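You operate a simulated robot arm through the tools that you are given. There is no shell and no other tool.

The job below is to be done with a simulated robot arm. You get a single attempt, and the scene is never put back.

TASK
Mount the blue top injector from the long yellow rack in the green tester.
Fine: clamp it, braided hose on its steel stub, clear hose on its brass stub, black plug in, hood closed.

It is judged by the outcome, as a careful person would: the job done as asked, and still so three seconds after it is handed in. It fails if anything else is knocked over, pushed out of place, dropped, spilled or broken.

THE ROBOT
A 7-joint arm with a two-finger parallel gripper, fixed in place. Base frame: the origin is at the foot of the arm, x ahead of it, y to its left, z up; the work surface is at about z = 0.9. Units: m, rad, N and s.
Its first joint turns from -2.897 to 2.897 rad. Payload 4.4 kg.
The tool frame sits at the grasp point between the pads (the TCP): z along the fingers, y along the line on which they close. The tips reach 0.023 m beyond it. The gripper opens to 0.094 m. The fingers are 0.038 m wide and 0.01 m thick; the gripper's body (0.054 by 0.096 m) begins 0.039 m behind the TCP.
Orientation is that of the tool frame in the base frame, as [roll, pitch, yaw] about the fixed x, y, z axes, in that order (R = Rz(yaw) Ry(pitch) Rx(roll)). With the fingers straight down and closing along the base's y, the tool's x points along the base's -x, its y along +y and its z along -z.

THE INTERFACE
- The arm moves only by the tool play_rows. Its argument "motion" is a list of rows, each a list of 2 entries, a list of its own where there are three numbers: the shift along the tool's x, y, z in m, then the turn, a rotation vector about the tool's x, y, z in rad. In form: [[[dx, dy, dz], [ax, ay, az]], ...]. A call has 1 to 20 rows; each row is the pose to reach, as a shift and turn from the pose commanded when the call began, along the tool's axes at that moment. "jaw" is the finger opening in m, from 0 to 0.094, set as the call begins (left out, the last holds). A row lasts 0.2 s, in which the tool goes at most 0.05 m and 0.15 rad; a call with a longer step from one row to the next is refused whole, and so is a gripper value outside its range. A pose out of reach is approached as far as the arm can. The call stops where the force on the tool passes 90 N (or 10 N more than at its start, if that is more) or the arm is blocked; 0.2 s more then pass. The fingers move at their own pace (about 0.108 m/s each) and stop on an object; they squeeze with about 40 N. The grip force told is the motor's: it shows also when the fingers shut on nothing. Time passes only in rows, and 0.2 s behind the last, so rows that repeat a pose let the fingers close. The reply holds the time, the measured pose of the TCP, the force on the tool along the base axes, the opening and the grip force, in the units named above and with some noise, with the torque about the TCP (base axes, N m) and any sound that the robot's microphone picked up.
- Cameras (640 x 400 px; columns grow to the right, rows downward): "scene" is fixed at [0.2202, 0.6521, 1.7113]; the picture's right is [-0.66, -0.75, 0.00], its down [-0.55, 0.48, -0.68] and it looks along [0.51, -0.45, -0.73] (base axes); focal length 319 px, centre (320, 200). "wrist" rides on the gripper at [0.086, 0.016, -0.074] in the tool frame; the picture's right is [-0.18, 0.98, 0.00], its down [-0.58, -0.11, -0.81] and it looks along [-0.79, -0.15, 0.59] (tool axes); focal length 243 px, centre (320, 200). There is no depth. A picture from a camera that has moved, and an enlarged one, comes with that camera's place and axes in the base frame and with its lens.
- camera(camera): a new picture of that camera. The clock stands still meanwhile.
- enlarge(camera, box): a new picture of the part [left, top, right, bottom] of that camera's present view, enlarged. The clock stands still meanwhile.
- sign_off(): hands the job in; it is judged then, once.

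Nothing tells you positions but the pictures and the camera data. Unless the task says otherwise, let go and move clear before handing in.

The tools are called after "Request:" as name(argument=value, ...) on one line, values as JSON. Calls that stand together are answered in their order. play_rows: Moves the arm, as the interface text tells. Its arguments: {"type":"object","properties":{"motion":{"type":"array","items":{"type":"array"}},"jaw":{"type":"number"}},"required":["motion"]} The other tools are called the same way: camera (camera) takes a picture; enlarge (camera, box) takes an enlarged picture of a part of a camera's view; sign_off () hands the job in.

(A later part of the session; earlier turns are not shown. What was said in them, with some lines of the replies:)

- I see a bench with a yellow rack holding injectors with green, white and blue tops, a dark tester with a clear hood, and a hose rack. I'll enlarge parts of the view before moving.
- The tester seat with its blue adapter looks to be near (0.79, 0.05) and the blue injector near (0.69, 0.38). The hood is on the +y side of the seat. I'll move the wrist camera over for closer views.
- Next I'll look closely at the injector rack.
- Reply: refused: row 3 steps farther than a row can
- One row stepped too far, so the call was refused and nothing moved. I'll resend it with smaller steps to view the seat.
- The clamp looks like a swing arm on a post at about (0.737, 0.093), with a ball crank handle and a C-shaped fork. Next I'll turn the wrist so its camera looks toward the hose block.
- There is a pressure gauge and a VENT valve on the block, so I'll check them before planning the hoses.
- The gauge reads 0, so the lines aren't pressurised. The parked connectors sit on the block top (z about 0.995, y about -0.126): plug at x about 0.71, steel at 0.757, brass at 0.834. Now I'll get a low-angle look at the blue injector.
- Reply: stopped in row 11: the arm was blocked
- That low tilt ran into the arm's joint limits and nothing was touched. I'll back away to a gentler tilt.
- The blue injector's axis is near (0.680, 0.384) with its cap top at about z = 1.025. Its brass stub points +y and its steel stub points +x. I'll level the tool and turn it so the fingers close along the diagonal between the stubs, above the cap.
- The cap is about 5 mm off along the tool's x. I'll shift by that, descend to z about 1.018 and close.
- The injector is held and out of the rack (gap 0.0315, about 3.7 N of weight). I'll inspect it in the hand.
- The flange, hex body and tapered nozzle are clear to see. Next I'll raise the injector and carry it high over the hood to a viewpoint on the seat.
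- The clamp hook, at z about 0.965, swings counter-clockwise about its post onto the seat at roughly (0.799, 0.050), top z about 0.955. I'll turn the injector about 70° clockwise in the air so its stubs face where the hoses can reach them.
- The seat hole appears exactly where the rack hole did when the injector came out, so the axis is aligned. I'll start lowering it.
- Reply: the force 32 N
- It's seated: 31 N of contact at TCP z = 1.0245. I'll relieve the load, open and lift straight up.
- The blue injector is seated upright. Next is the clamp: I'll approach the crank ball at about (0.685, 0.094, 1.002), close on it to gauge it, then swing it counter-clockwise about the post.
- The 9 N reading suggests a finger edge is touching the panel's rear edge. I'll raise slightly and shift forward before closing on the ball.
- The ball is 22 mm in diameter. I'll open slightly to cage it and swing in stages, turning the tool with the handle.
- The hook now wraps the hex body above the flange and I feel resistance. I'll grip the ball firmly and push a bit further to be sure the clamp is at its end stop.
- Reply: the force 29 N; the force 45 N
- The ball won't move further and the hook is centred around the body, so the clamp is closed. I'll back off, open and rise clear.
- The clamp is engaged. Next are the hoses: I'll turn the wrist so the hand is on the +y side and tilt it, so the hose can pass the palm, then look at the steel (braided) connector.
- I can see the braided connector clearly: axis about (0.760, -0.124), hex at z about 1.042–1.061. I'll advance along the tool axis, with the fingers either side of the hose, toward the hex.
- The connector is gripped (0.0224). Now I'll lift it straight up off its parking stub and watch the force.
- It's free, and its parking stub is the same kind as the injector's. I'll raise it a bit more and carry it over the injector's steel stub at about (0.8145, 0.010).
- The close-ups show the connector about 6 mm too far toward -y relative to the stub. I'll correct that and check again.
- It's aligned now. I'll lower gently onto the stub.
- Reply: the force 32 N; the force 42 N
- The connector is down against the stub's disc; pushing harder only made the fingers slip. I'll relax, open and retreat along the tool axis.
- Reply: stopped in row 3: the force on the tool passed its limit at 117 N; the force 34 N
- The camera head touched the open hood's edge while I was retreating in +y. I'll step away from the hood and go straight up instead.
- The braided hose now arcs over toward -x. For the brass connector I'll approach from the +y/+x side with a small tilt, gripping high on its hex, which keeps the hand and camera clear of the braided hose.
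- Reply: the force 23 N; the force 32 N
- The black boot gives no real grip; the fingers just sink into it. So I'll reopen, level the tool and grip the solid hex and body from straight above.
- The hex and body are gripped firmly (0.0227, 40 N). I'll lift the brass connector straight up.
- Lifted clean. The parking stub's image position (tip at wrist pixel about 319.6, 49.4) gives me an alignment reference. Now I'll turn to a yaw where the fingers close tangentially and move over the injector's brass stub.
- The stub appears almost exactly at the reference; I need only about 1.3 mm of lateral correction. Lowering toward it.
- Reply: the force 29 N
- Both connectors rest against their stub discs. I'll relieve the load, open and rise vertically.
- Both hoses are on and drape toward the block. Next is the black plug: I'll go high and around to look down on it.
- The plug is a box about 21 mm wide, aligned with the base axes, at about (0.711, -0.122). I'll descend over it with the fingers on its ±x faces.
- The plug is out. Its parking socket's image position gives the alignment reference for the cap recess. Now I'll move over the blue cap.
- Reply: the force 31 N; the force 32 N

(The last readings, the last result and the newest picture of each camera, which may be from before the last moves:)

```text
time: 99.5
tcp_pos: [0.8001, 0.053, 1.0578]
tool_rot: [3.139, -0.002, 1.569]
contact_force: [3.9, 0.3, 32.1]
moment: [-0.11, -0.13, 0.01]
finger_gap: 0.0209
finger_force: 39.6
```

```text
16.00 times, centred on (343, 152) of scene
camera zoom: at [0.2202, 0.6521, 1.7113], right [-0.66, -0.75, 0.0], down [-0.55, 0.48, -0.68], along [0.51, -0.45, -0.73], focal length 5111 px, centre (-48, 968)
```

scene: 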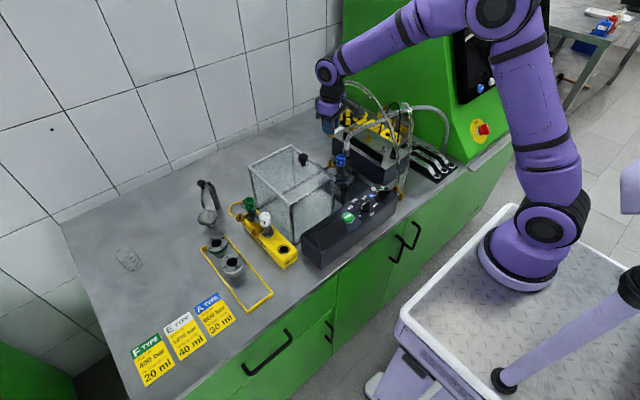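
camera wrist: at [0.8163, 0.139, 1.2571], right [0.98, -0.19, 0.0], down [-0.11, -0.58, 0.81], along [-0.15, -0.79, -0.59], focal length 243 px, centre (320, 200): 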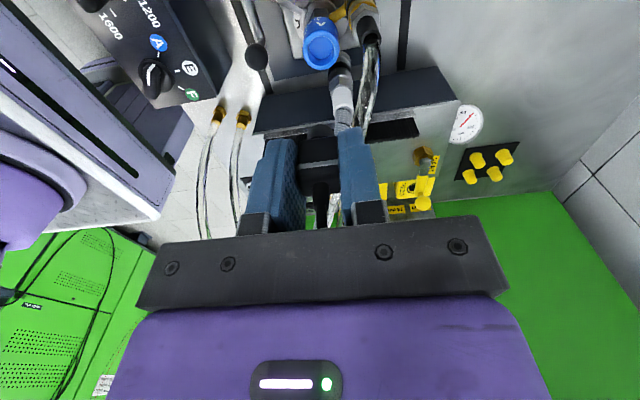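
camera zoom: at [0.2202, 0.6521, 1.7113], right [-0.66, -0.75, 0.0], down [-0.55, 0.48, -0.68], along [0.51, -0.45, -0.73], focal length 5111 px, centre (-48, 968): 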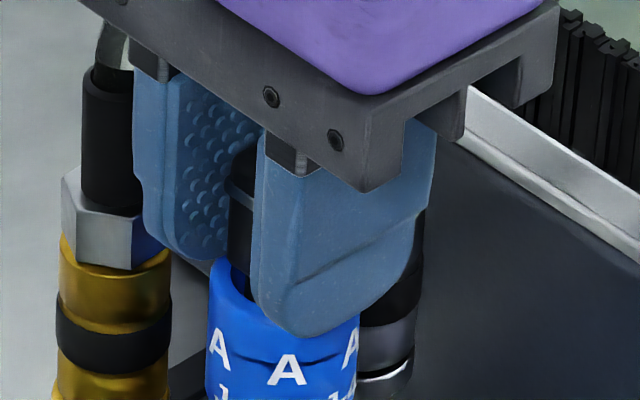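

Request:
play_rows(motion=[[[0, 0, -0.003], [0, 0, 0]], [[0, 0, -0.003], [0, 0, 0]]])

Request:
play_rows(motion=[[[0, 0, 0], [0, 0, 0]], [[0, 0, 0], [0, 0, 0]]], jaw=0.04)

Request:
play_rows(motion=[[[0, 0, -0.02], [0, 0, 0]], [[0, 0, -0.06], [0, 0, 0]], [[0, 0, -0.1], [0, 0, 0]], [[0, 0, -0.14], [0, 0, 0]]])

Request:
camera(camera="wrist")

Request:
enlarge(camera="wrist", box=[240, 0, 400, 140])

Request:
enlarge(camera="scene", box=[320, 130, 370, 190])

Request:
camera(camera="scene")

```text
time: 100.0
tcp_pos: [0.7999, 0.0544, 1.0586]
tool_rot: [-3.138, 0.0, 1.569]
contact_force: [4.6, 3.1, -4.8]
moment: [0.07, -0.14, 0.02]
finger_gap: 0.0211
finger_force: 40.1
```

```text
time: 100.7
tcp_pos: [0.7992, 0.0526, 1.0598]
tool_rot: [-3.141, 0.0, 1.57]
contact_force: [-2.9, 0.2, -1.7]
moment: [-0.02, 0.1, 0.05]
finger_gap: 0.039
finger_force: 0.1
```

```text
time: 101.7
tcp_pos: [0.8001, 0.0535, 1.2002]
tool_rot: [3.142, -0.001, 1.569]
contact_force: [0.6, 1.6, -0.2]
moment: [-0.03, 0.03, -0.02]
finger_gap: 0.0401
finger_force: 0.0
```

```text
taken
camera wrist: at [0.8176, 0.1388, 1.2745], right [0.98, -0.19, 0.0], down [-0.11, -0.58, 0.81], along [-0.15, -0.79, -0.59], focal length 243 px, centre (320, 200)
```

wrist: 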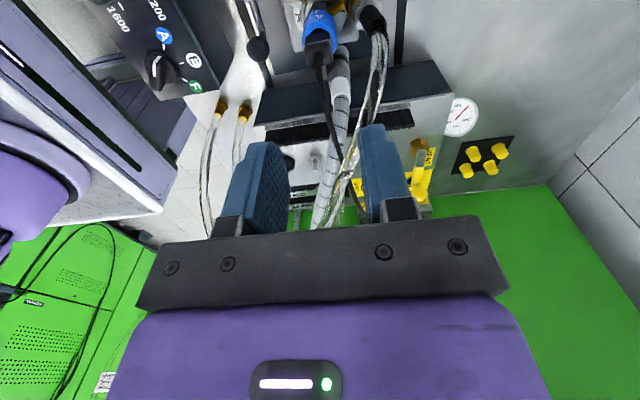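

```text
2.86 times, centred on (320, 70) of wrist
camera zoom: at [0.8176, 0.1388, 1.2745], right [0.98, -0.19, 0.0], down [-0.11, -0.58, 0.81], along [-0.15, -0.79, -0.59], focal length 693 px, centre (320, 571)
```

zoom: 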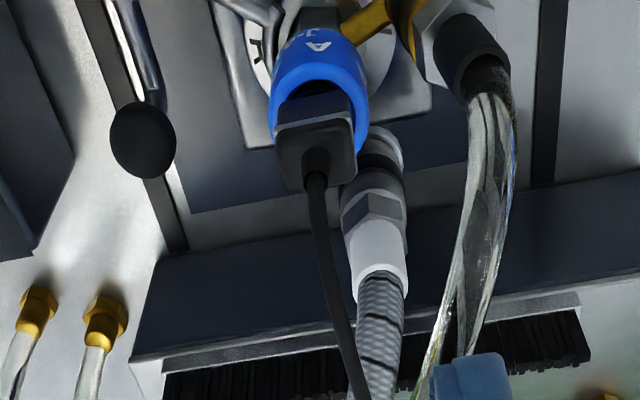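

```text
6.67 times, centred on (345, 160) of scene
camera zoom: at [0.2202, 0.6521, 1.7113], right [-0.66, -0.75, 0.0], down [-0.55, 0.48, -0.68], along [0.51, -0.45, -0.73], focal length 2130 px, centre (153, 467)
```

zoom: 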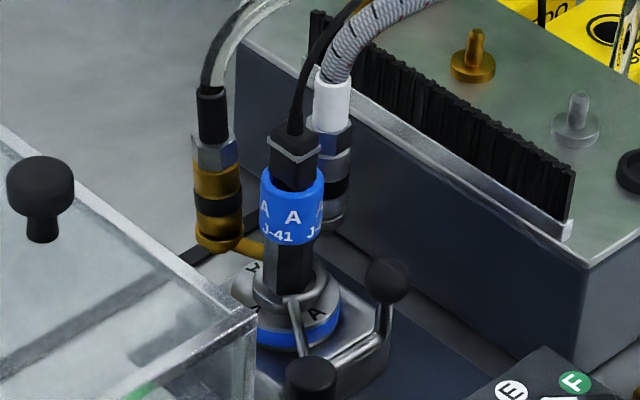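

```text
taken
```

scene: 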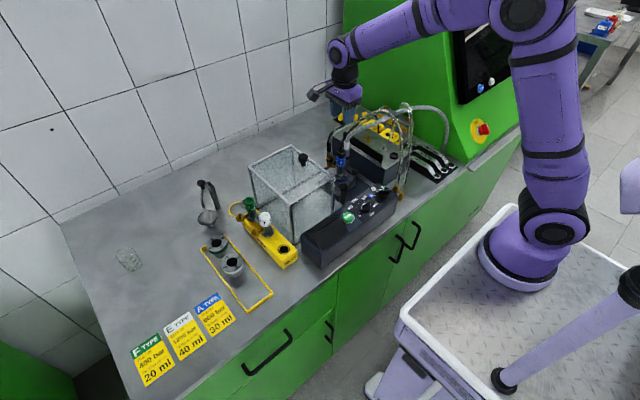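

Request:
enlarge(camera="scene", box=[331, 142, 351, 162])

Request:
enlarge(camera="wrist", box=[290, 0, 350, 60])

```text
16.00 times, centred on (341, 152) of scene
camera zoom: at [0.2202, 0.6521, 1.7113], right [-0.66, -0.75, 0.0], down [-0.55, 0.48, -0.68], along [0.51, -0.45, -0.73], focal length 5111 px, centre (-16, 968)
```

zoom: 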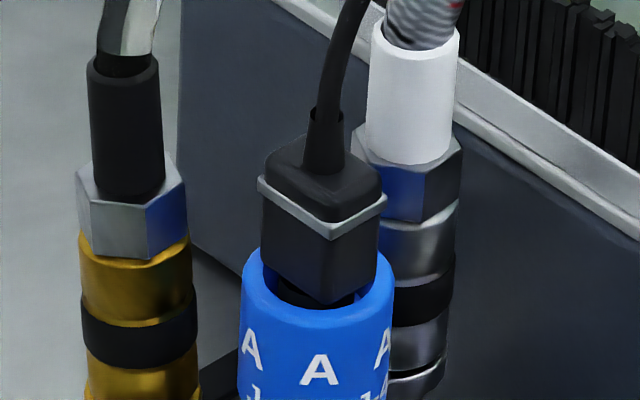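

```text
6.67 times, centred on (320, 30) of wrist
camera zoom: at [0.8176, 0.1388, 1.2745], right [0.98, -0.19, 0.0], down [-0.11, -0.58, 0.81], along [-0.15, -0.79, -0.59], focal length 1618 px, centre (320, 1333)
```

zoom: 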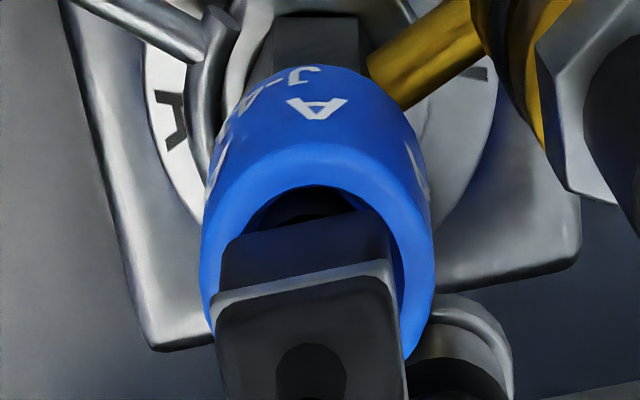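

The plug is in the cap, upright. Before closing the hood I want to see whether its seat-facing side is open, so I'll rotate to view it from the block side.

Request:
play_rows(motion=[[[0, 0, -0.03], [0, 0, -0.143]], [[0, 0, -0.06], [0, 0, -0.286]], [[0, 0, -0.06], [0, 0, -0.429]], [[0, 0, -0.06], [0, 0, -0.572]], [[0, 0, -0.06], [0, 0, -0.715]], [[0, 0, -0.06], [0, 0, -0.858]], [[0, 0, -0.06], [0, 0, -1.001]], [[0, 0, -0.06], [0, 0, -1.144]], [[0, 0, -0.06], [0, 0, -1.287]], [[0, 0, -0.06], [0, 0, -1.43]], [[0, 0, -0.06], [0, 0, -1.57]]])

Request:
camera(camera="wrist")

Request:
play_rows(motion=[[[0, 0, 0], [0, 0, -0.143]], [[0, 0, 0], [0, 0, -0.286]], [[0, 0, 0], [0, 0, -0.429]], [[0, 0, 0], [0, 0, -0.572]], [[0, 0, 0], [0, 0, -0.715]], [[0, 0, 0], [0, 0, -0.858]], [[0, 0, 0], [0, 0, -1.001]], [[0, 0, 0], [0, 0, -1.144]], [[0, 0, 0], [0, 0, -1.287]], [[0, 0, 0], [0, 0, -1.43]], [[0, 0, 0], [0, 0, -1.57]]])

Request:
camera(camera="wrist")

Request:
enlarge(camera="wrist", box=[160, 60, 420, 230])

```text
time: 104.0
tcp_pos: [0.8001, 0.0534, 1.26]
tool_rot: [-3.14, 0.0, 3.141]
contact_force: [-0.3, 0.3, -0.4]
moment: [-0.02, -0.02, -0.02]
finger_gap: 0.04
finger_force: 0.0
```

```text
taken
camera wrist: at [0.7137, 0.0682, 1.3345], right [0.18, 0.98, 0.0], down [0.58, -0.11, 0.81], along [0.79, -0.15, -0.59], focal length 243 px, centre (320, 200)
```

wrist: 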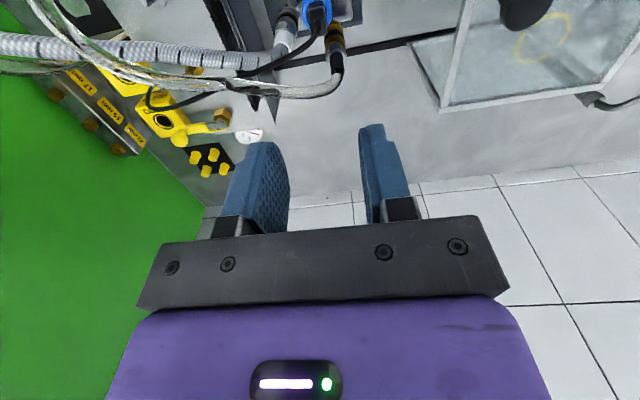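

```text
time: 106.5
tcp_pos: [0.7995, 0.0522, 1.2597]
tool_rot: [-3.141, 0.001, -1.571]
contact_force: [0.0, 0.1, -0.4]
moment: [0.01, 0.02, 0.0]
finger_gap: 0.0399
finger_force: 0.0
```

```text
taken
camera wrist: at [0.7837, -0.0344, 1.3343], right [-0.98, 0.19, 0.0], down [0.11, 0.58, 0.81], along [0.15, 0.79, -0.59], focal length 243 px, centre (320, 200)
```

wrist: 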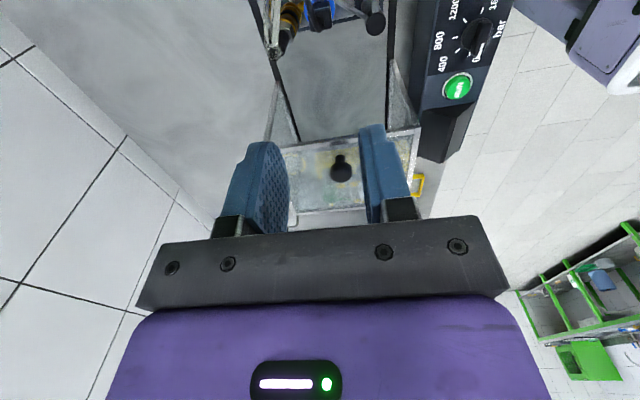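

```text
2.35 times, centred on (290, 145) of wrist
camera zoom: at [0.7837, -0.0344, 1.3343], right [-0.98, 0.19, 0.0], down [0.11, 0.58, 0.81], along [0.15, 0.79, -0.59], focal length 571 px, centre (391, 329)
```

zoom: 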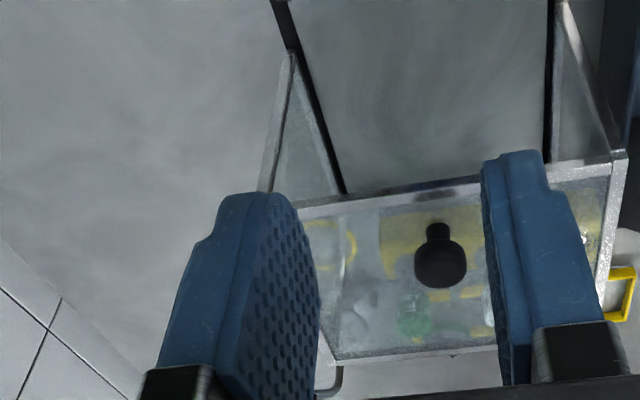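

The seat-facing side of the hood is open and it runs on rails. The knob head is at about (0.8015, 0.206, 1.11). I'll go over it with the fingers closing along y.

Request:
play_rows(motion=[[[-0.014, 0, 0], [0, 0, 0.143]], [[-0.028, 0, 0], [0, 0, 0.286]], [[-0.042, 0, 0], [0, 0, 0.429]], [[-0.056, 0, 0], [0, 0, 0.572]], [[-0.07, 0, 0], [0, 0, 0.715]], [[-0.084, 0, 0], [0, 0, 0.858]], [[-0.098, 0, 0], [0, 0, 1.001]], [[-0.112, 0, 0], [0, 0, 1.144]], [[-0.126, -0.001, 0], [0, 0, 1.287]], [[-0.14, -0.002, 0.02], [0, 0, 1.43]], [[-0.154, -0.002, 0.05], [0, 0, 1.57]]], jaw=0.07)

Request:
enlarge(camera="wrist", box=[220, 20, 420, 200])

Request:
enlarge(camera="scene", box=[270, 120, 350, 200])

```text
time: 108.8
tcp_pos: [0.8016, 0.208, 1.2089]
tool_rot: [3.14, 0.002, 3.137]
contact_force: [0.5, -1.2, 0.9]
moment: [0.03, 0.01, -0.02]
finger_gap: 0.07
finger_force: 0.1
```

```text
2.22 times, centred on (320, 110) of wrist
camera zoom: at [0.7158, 0.2229, 1.2842], right [0.19, 0.98, 0.0], down [0.58, -0.11, 0.81], along [0.79, -0.15, -0.59], focal length 539 px, centre (320, 400)
```

zoom: 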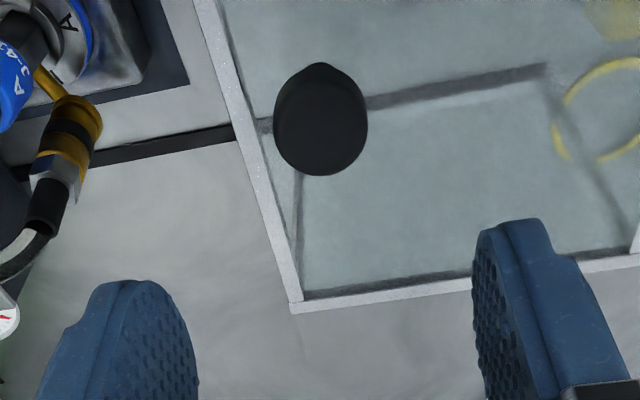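

```text
5.00 times, centred on (310, 160) of scene
camera zoom: at [0.2202, 0.6521, 1.7113], right [-0.66, -0.75, 0.0], down [-0.55, 0.48, -0.68], along [0.51, -0.45, -0.73], focal length 1597 px, centre (370, 400)
```

zoom: 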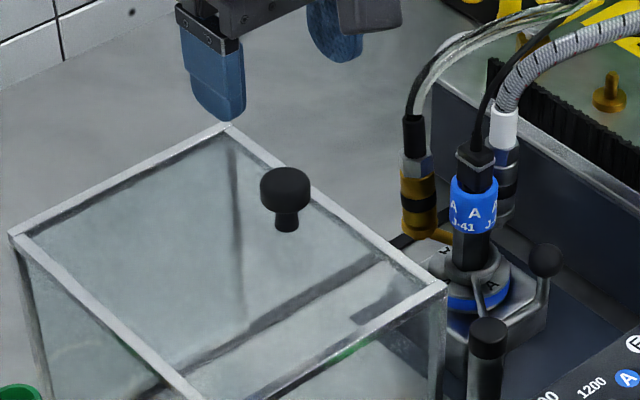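

Request:
play_rows(motion=[[[0, 0, 0.04], [0, 0, 0]], [[0, 0, 0.075], [0, 0, 0]], [[0, 0, 0.091], [0, 0, 0]], [[0, 0, 0.091], [0, 0, 0]]])

Request:
play_rows(motion=[[[0, 0, 0], [0, 0, 0]], [[0, 0, 0], [0, 0, 0]], [[0, 0, 0], [0, 0, 0]]], jaw=0.02)

Request:
enlarge(camera="scene", box=[270, 120, 350, 200])

```text
time: 109.8
tcp_pos: [0.8029, 0.2079, 1.1184]
tool_rot: [3.14, -0.001, 3.139]
contact_force: [0.2, 0.1, -0.6]
moment: [0.0, -0.03, 0.01]
finger_gap: 0.0699
finger_force: 0.1
```

```text
time: 110.7
tcp_pos: [0.8033, 0.2071, 1.1183]
tool_rot: [-3.14, 0.001, 3.139]
contact_force: [-0.6, 0.2, -0.6]
moment: [-0.01, -0.26, 0.0]
finger_gap: 0.0295
finger_force: 44.9
```

```text
5.00 times, centred on (310, 160) of scene
camera zoom: at [0.2202, 0.6521, 1.7113], right [-0.66, -0.75, 0.0], down [-0.55, 0.48, -0.68], along [0.51, -0.45, -0.73], focal length 1597 px, centre (370, 400)
```

zoom: 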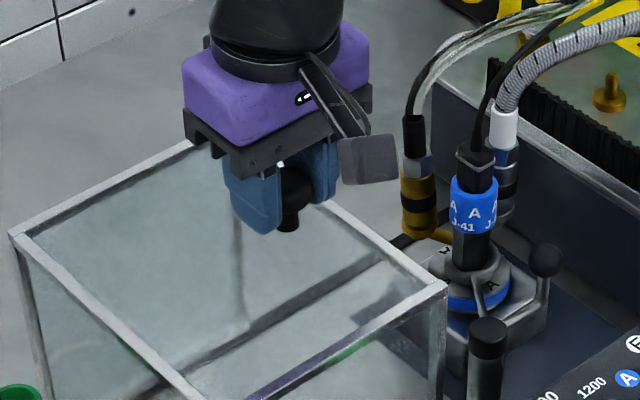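

The knob is gripped. I'll slide the hood gently toward -y and watch the force.

Request:
play_rows(motion=[[[0, -0.01, 0], [0, 0, 0]], [[0, -0.02, 0], [0, 0, 0]], [[0, -0.035, 0], [0, 0, 0]], [[0, -0.05, 0], [0, 0, 0]]])

Request:
enlarge(camera="scene", box=[270, 110, 390, 210])

```text
time: 111.7
tcp_pos: [0.8017, 0.1575, 1.1188]
tool_rot: [3.14, 0.0, 3.139]
contact_force: [4.5, -0.8, -9.1]
moment: [-0.18, -0.72, -0.1]
finger_gap: 0.0294
finger_force: 45.0
```

```text
4.00 times, centred on (330, 160) of scene
camera zoom: at [0.2202, 0.6521, 1.7113], right [-0.66, -0.75, 0.0], down [-0.55, 0.48, -0.68], along [0.51, -0.45, -0.73], focal length 1278 px, centre (280, 360)
```

zoom: 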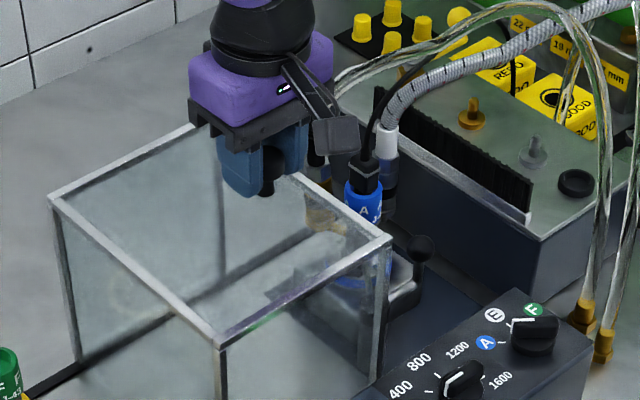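

Request:
play_rows(motion=[[[0, -0.012, 0], [0, 0, 0]], [[0, -0.025, 0], [0, 0, 0]], [[0, -0.038, 0], [0, 0, 0]], [[0, -0.05, 0], [0, 0, 0]]])

Request:
enlarge(camera="scene", box=[270, 110, 390, 210])

```text
time: 112.7
tcp_pos: [0.8014, 0.1075, 1.1187]
tool_rot: [3.141, 0.0, 3.14]
contact_force: [7.2, -0.5, -10.8]
moment: [-0.1, 0.57, -0.09]
finger_gap: 0.0293
finger_force: 44.7
```

```text
4.00 times, centred on (330, 160) of scene
camera zoom: at [0.2202, 0.6521, 1.7113], right [-0.66, -0.75, 0.0], down [-0.55, 0.48, -0.68], along [0.51, -0.45, -0.73], focal length 1278 px, centre (280, 360)
```

zoom: 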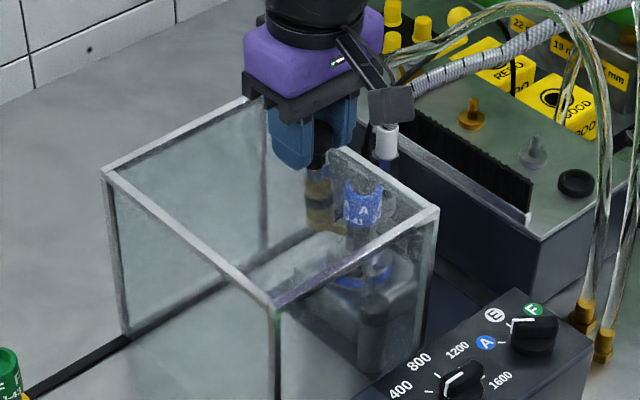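

Request:
play_rows(motion=[[[0, -0.012, 0], [0, 0, 0]], [[0, -0.025, 0], [0, 0, 0]], [[0, -0.038, 0], [0, 0, 0]], [[0, -0.05, 0], [0, 0, 0]]])

Request:
enlarge(camera="scene", box=[270, 110, 390, 210])

```text
time: 113.7
tcp_pos: [0.803, 0.0581, 1.1187]
tool_rot: [3.142, 0.0, 3.14]
contact_force: [9.2, -0.1, -9.0]
moment: [-0.07, 0.19, -0.01]
finger_gap: 0.0296
finger_force: 45.0
```

```text
4.00 times, centred on (330, 160) of scene
camera zoom: at [0.2202, 0.6521, 1.7113], right [-0.66, -0.75, 0.0], down [-0.55, 0.48, -0.68], along [0.51, -0.45, -0.73], focal length 1278 px, centre (280, 360)
```

zoom: 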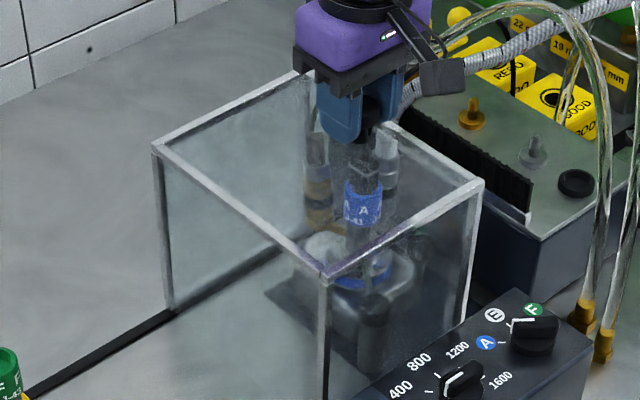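

Request:
play_rows(motion=[[[0, -0.012, 0], [0, 0, 0]], [[0, -0.025, 0], [0, 0, 0]], [[0, -0.038, 0], [0, 0, 0]], [[0, -0.048, 0], [0, 0, 0]]])

Request:
enlarge(camera="scene", box=[270, 110, 390, 210])

```text
time: 114.7
tcp_pos: [0.8024, 0.0083, 1.1193]
tool_rot: [-3.141, -0.001, 3.139]
contact_force: [5.9, 0.1, -5.9]
moment: [-0.09, 0.69, 0.08]
finger_gap: 0.0294
finger_force: 44.8
```

```text
4.00 times, centred on (330, 160) of scene
camera zoom: at [0.2202, 0.6521, 1.7113], right [-0.66, -0.75, 0.0], down [-0.55, 0.48, -0.68], along [0.51, -0.45, -0.73], focal length 1278 px, centre (280, 360)
```

zoom: 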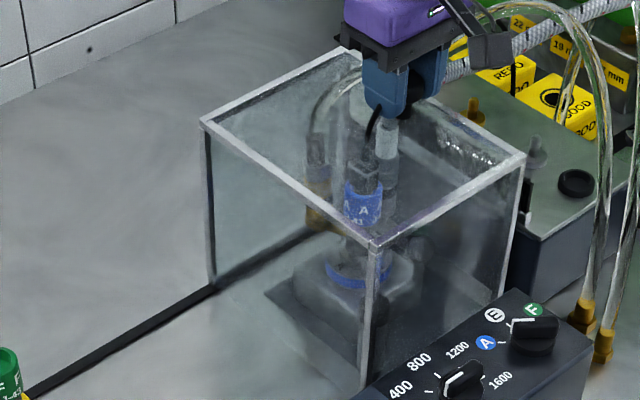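

Request:
play_rows(motion=[[[0, -0.006, 0], [0, 0, 0]], [[0, -0.012, 0], [0, 0, 0]], [[0, -0.016, 0], [0, 0, 0]], [[0, -0.016, 0], [0, 0, 0]]])

Request:
play_rows(motion=[[[0, -0.003, 0], [0, 0, 0]], [[0, -0.006, 0], [0, 0, 0]], [[0, -0.006, 0], [0, 0, 0]]])

Request:
enlarge(camera="scene", box=[270, 110, 390, 210])

```text
time: 115.7
tcp_pos: [0.801, -0.0079, 1.1191]
tool_rot: [-3.141, 0.002, 3.14]
contact_force: [10.3, -2.9, -6.4]
moment: [-0.05, 0.12, 0.05]
finger_gap: 0.0295
finger_force: 45.3
```

```text
time: 116.5
tcp_pos: [0.803, -0.0115, 1.1179]
tool_rot: [3.139, 0.002, 3.14]
contact_force: [12.7, 2.5, -1.6]
moment: [0.04, -0.06, -0.06]
finger_gap: 0.0294
finger_force: 45.3
```

```text
4.00 times, centred on (330, 160) of scene
camera zoom: at [0.2202, 0.6521, 1.7113], right [-0.66, -0.75, 0.0], down [-0.55, 0.48, -0.68], along [0.51, -0.45, -0.73], focal length 1278 px, centre (280, 360)
```

zoom: 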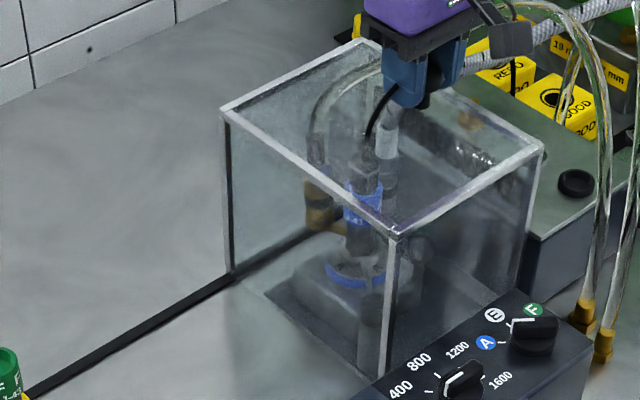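

Request:
play_rows(motion=[[[0, -0.002, 0], [0, 0, 0]], [[0, -0.004, 0], [0, 0, 0]], [[0, -0.004, 0], [0, 0, 0]]])

Request:
play_rows(motion=[[[0, -0.002, 0], [0, 0, 0]], [[0, -0.004, 0], [0, 0, 0]], [[0, -0.004, 0], [0, 0, 0]]])

Request:
enlarge(camera="scene", box=[300, 110, 390, 210])

Request:
camera(camera="wrist")

```text
time: 117.2
tcp_pos: [0.8019, -0.0116, 1.1186]
tool_rot: [3.141, -0.001, -3.139]
contact_force: [15.2, 33.0, -1.9]
moment: [0.46, -0.46, -0.05]
finger_gap: 0.0293
finger_force: 44.9
```

```text
time: 118.0
tcp_pos: [0.8025, -0.0116, 1.1175]
tool_rot: [3.138, 0.001, -3.136]
contact_force: [19.0, 62.4, 5.7]
moment: [0.7, 0.39, -0.38]
finger_gap: 0.0293
finger_force: 44.4
```

```text
4.00 times, centred on (345, 160) of scene
camera zoom: at [0.2202, 0.6521, 1.7113], right [-0.66, -0.75, 0.0], down [-0.55, 0.48, -0.68], along [0.51, -0.45, -0.73], focal length 1278 px, centre (220, 360)
```

zoom: 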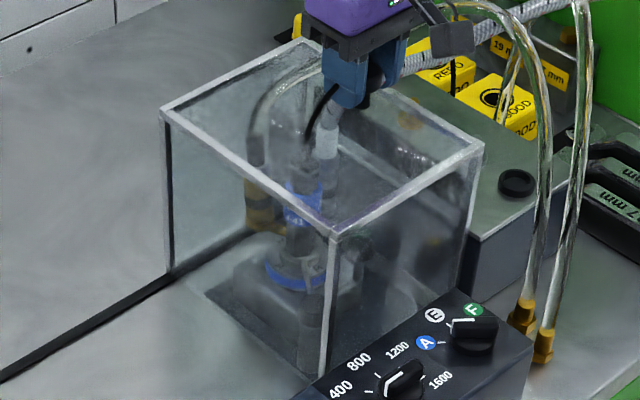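

```text
taken
camera wrist: at [0.716, 0.002, 1.1933], right [0.18, 0.98, 0.0], down [0.58, -0.11, 0.81], along [0.79, -0.14, -0.59], focal length 243 px, centre (320, 200)
```

wrist: 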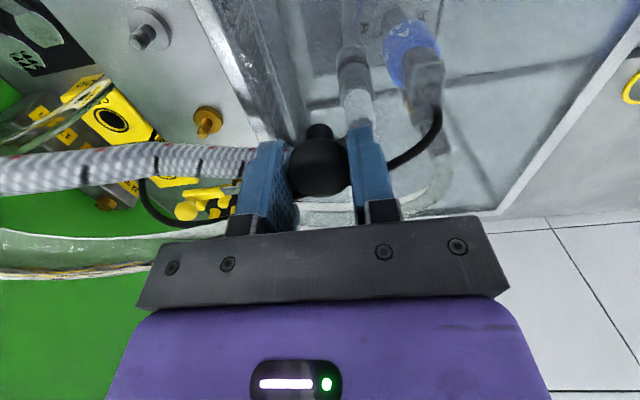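

The hood is against its stop: 62 N with no further motion. I'll relieve the load, open and lift away.

Request:
play_rows(motion=[[[0, 0.004, 0], [0, 0, 0]], [[0, 0.007, 0], [0, 0, 0]]])

Request:
play_rows(motion=[[[0, 0, 0], [0, 0, 0]], [[0, 0, 0], [0, 0, 0]], [[0, 0, 0], [0, 0, 0]]], jaw=0.07)

Request:
play_rows(motion=[[[0, 0, -0.03], [0, 0, 0]], [[0, 0, -0.07], [0, 0, 0]], [[0, 0, -0.11], [0, 0, 0]], [[0, 0, -0.15], [0, 0, 0]], [[0.04, 0, -0.18], [0, 0, 0]], [[0.08, 0, -0.2], [0, 0, 0]], [[0.12, 0, -0.2], [0, 0, 0]], [[0.16, 0, -0.2], [0, 0, 0]], [[0.2, 0, -0.2], [0, 0, 0]]])

Request:
camera(camera="scene")

Request:
enlarge(camera="scene", box=[300, 110, 390, 210])

Request:
camera(camera="wrist")

```text
time: 118.7
tcp_pos: [0.8027, -0.0133, 1.1168]
tool_rot: [3.141, 0.001, 3.139]
contact_force: [14.8, 37.6, 8.5]
moment: [0.44, -0.86, -0.1]
finger_gap: 0.0296
finger_force: 44.6
```

```text
time: 119.5
tcp_pos: [0.8014, -0.0146, 1.1185]
tool_rot: [-3.141, 0.001, 3.14]
contact_force: [0.2, 0.3, 0.4]
moment: [0.01, -0.03, -0.01]
finger_gap: 0.0701
finger_force: 0.1
```

```text
time: 121.5
tcp_pos: [0.6022, -0.0122, 1.3197]
tool_rot: [3.14, 0.0, 3.139]
contact_force: [1.0, 0.5, 0.0]
moment: [-0.01, 0.06, 0.01]
finger_gap: 0.07
finger_force: 0.1
```

```text
taken
```

scene: 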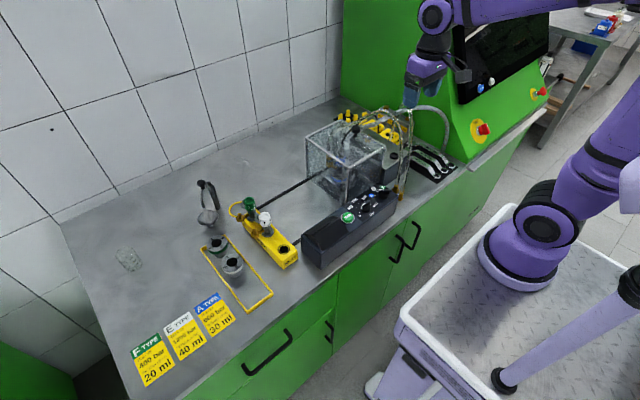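

```text
4.00 times, centred on (345, 160) of scene
camera zoom: at [0.2202, 0.6521, 1.7113], right [-0.66, -0.75, 0.0], down [-0.55, 0.48, -0.68], along [0.51, -0.45, -0.73], focal length 1278 px, centre (220, 360)
```

zoom: 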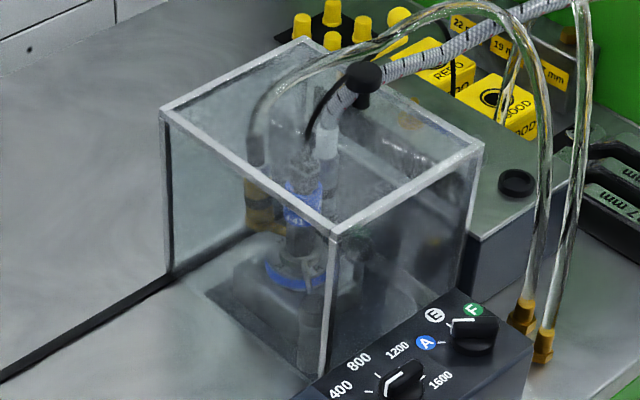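

```text
taken
camera wrist: at [0.5162, 0.0017, 1.3941], right [0.19, 0.98, 0.0], down [0.58, -0.11, 0.81], along [0.79, -0.15, -0.59], focal length 243 px, centre (320, 200)
```

wrist: 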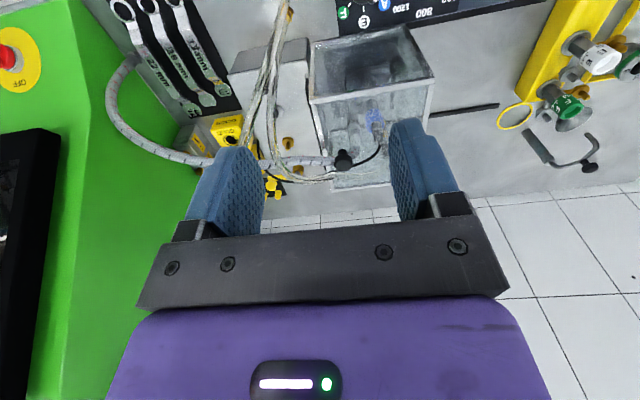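

Request:
enlarge(camera="scene", box=[325, 135, 365, 185])

Request:
enlarge(camera="wrist", box=[280, 20, 460, 200])

Request:
enlarge(camera="scene", box=[180, 170, 320, 290])

```text
8.00 times, centred on (345, 160) of scene
camera zoom: at [0.2202, 0.6521, 1.7113], right [-0.66, -0.75, 0.0], down [-0.55, 0.48, -0.68], along [0.51, -0.45, -0.73], focal length 2556 px, centre (120, 520)
```

zoom: 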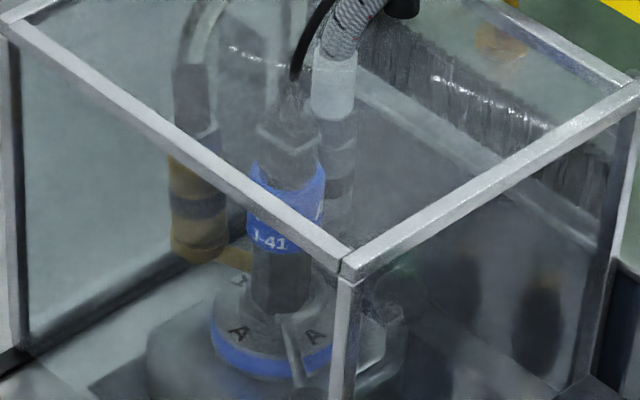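

```text
2.22 times, centred on (370, 110) of wrist
camera zoom: at [0.5162, 0.0017, 1.3941], right [0.19, 0.98, 0.0], down [0.58, -0.11, 0.81], along [0.79, -0.15, -0.59], focal length 539 px, centre (209, 400)
```

zoom: 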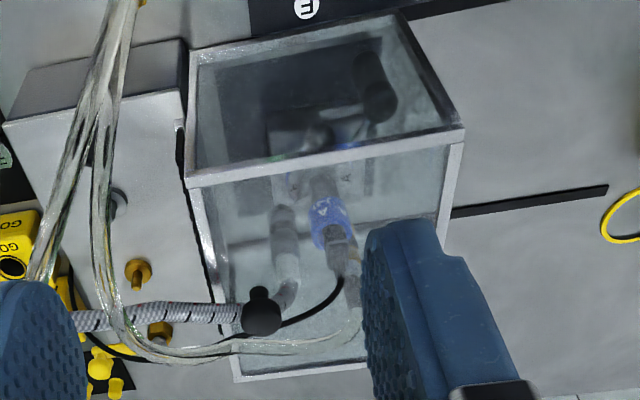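

```text
3.33 times, centred on (250, 230) of scene
camera zoom: at [0.2202, 0.6521, 1.7113], right [-0.66, -0.75, 0.0], down [-0.55, 0.48, -0.68], along [0.51, -0.45, -0.73], focal length 1065 px, centre (553, 100)
```

zoom: 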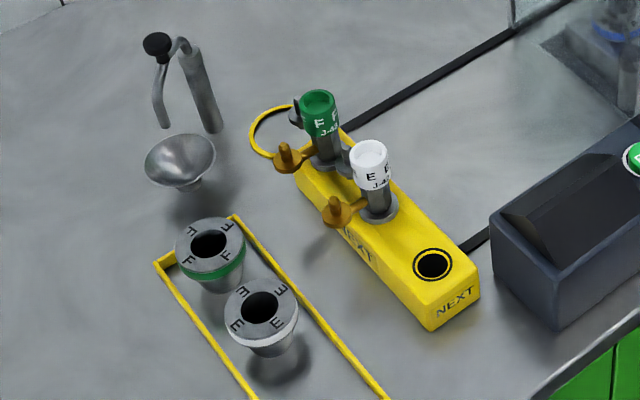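

Everything checks out in these views:
- The injector is seated, with the clamp hook around it.
- The braided hose is on the steel stub, the clear hose on the brass stub, and the plug is in the cap.
- The hood is closed against the block.
- The rack, trays and panel look undisturbed, and the arm is clear.

I'm handing in now.

Request:
sign_off()

```text
The job is handed in.
```

The blue-top injector is mounted in the green tester and the job is handed in. As of the last pictures:

- **Injector:** it sits flat in the seat's blue "A" adapter, which was already fitted.
- **Clamp:** swung to its end stop, with the hook around the injector body.
- **Braided hose:** pushed onto the steel stub until it met the stub's disc.
- **Clear hose:** pushed onto the brass stub until it met the stub's disc.
- **Black plug:** in the recess of the blue cap, upright.
- **Hood:** slid closed until it stopped against the hose block.

The robot made two unplanned contacts along the way:

- **Hood:** the wrist camera bumped the open hood hard (117 N) while backing away from the first hose. The hood did not move.
- **Control panel:** a finger pressed lightly (9 N) on the panel's rear edge. I saw no effect.

I did not touch the dials, the RUN button or the vent valve. The other injectors, trays and tools looked undisturbed in the last pictures.
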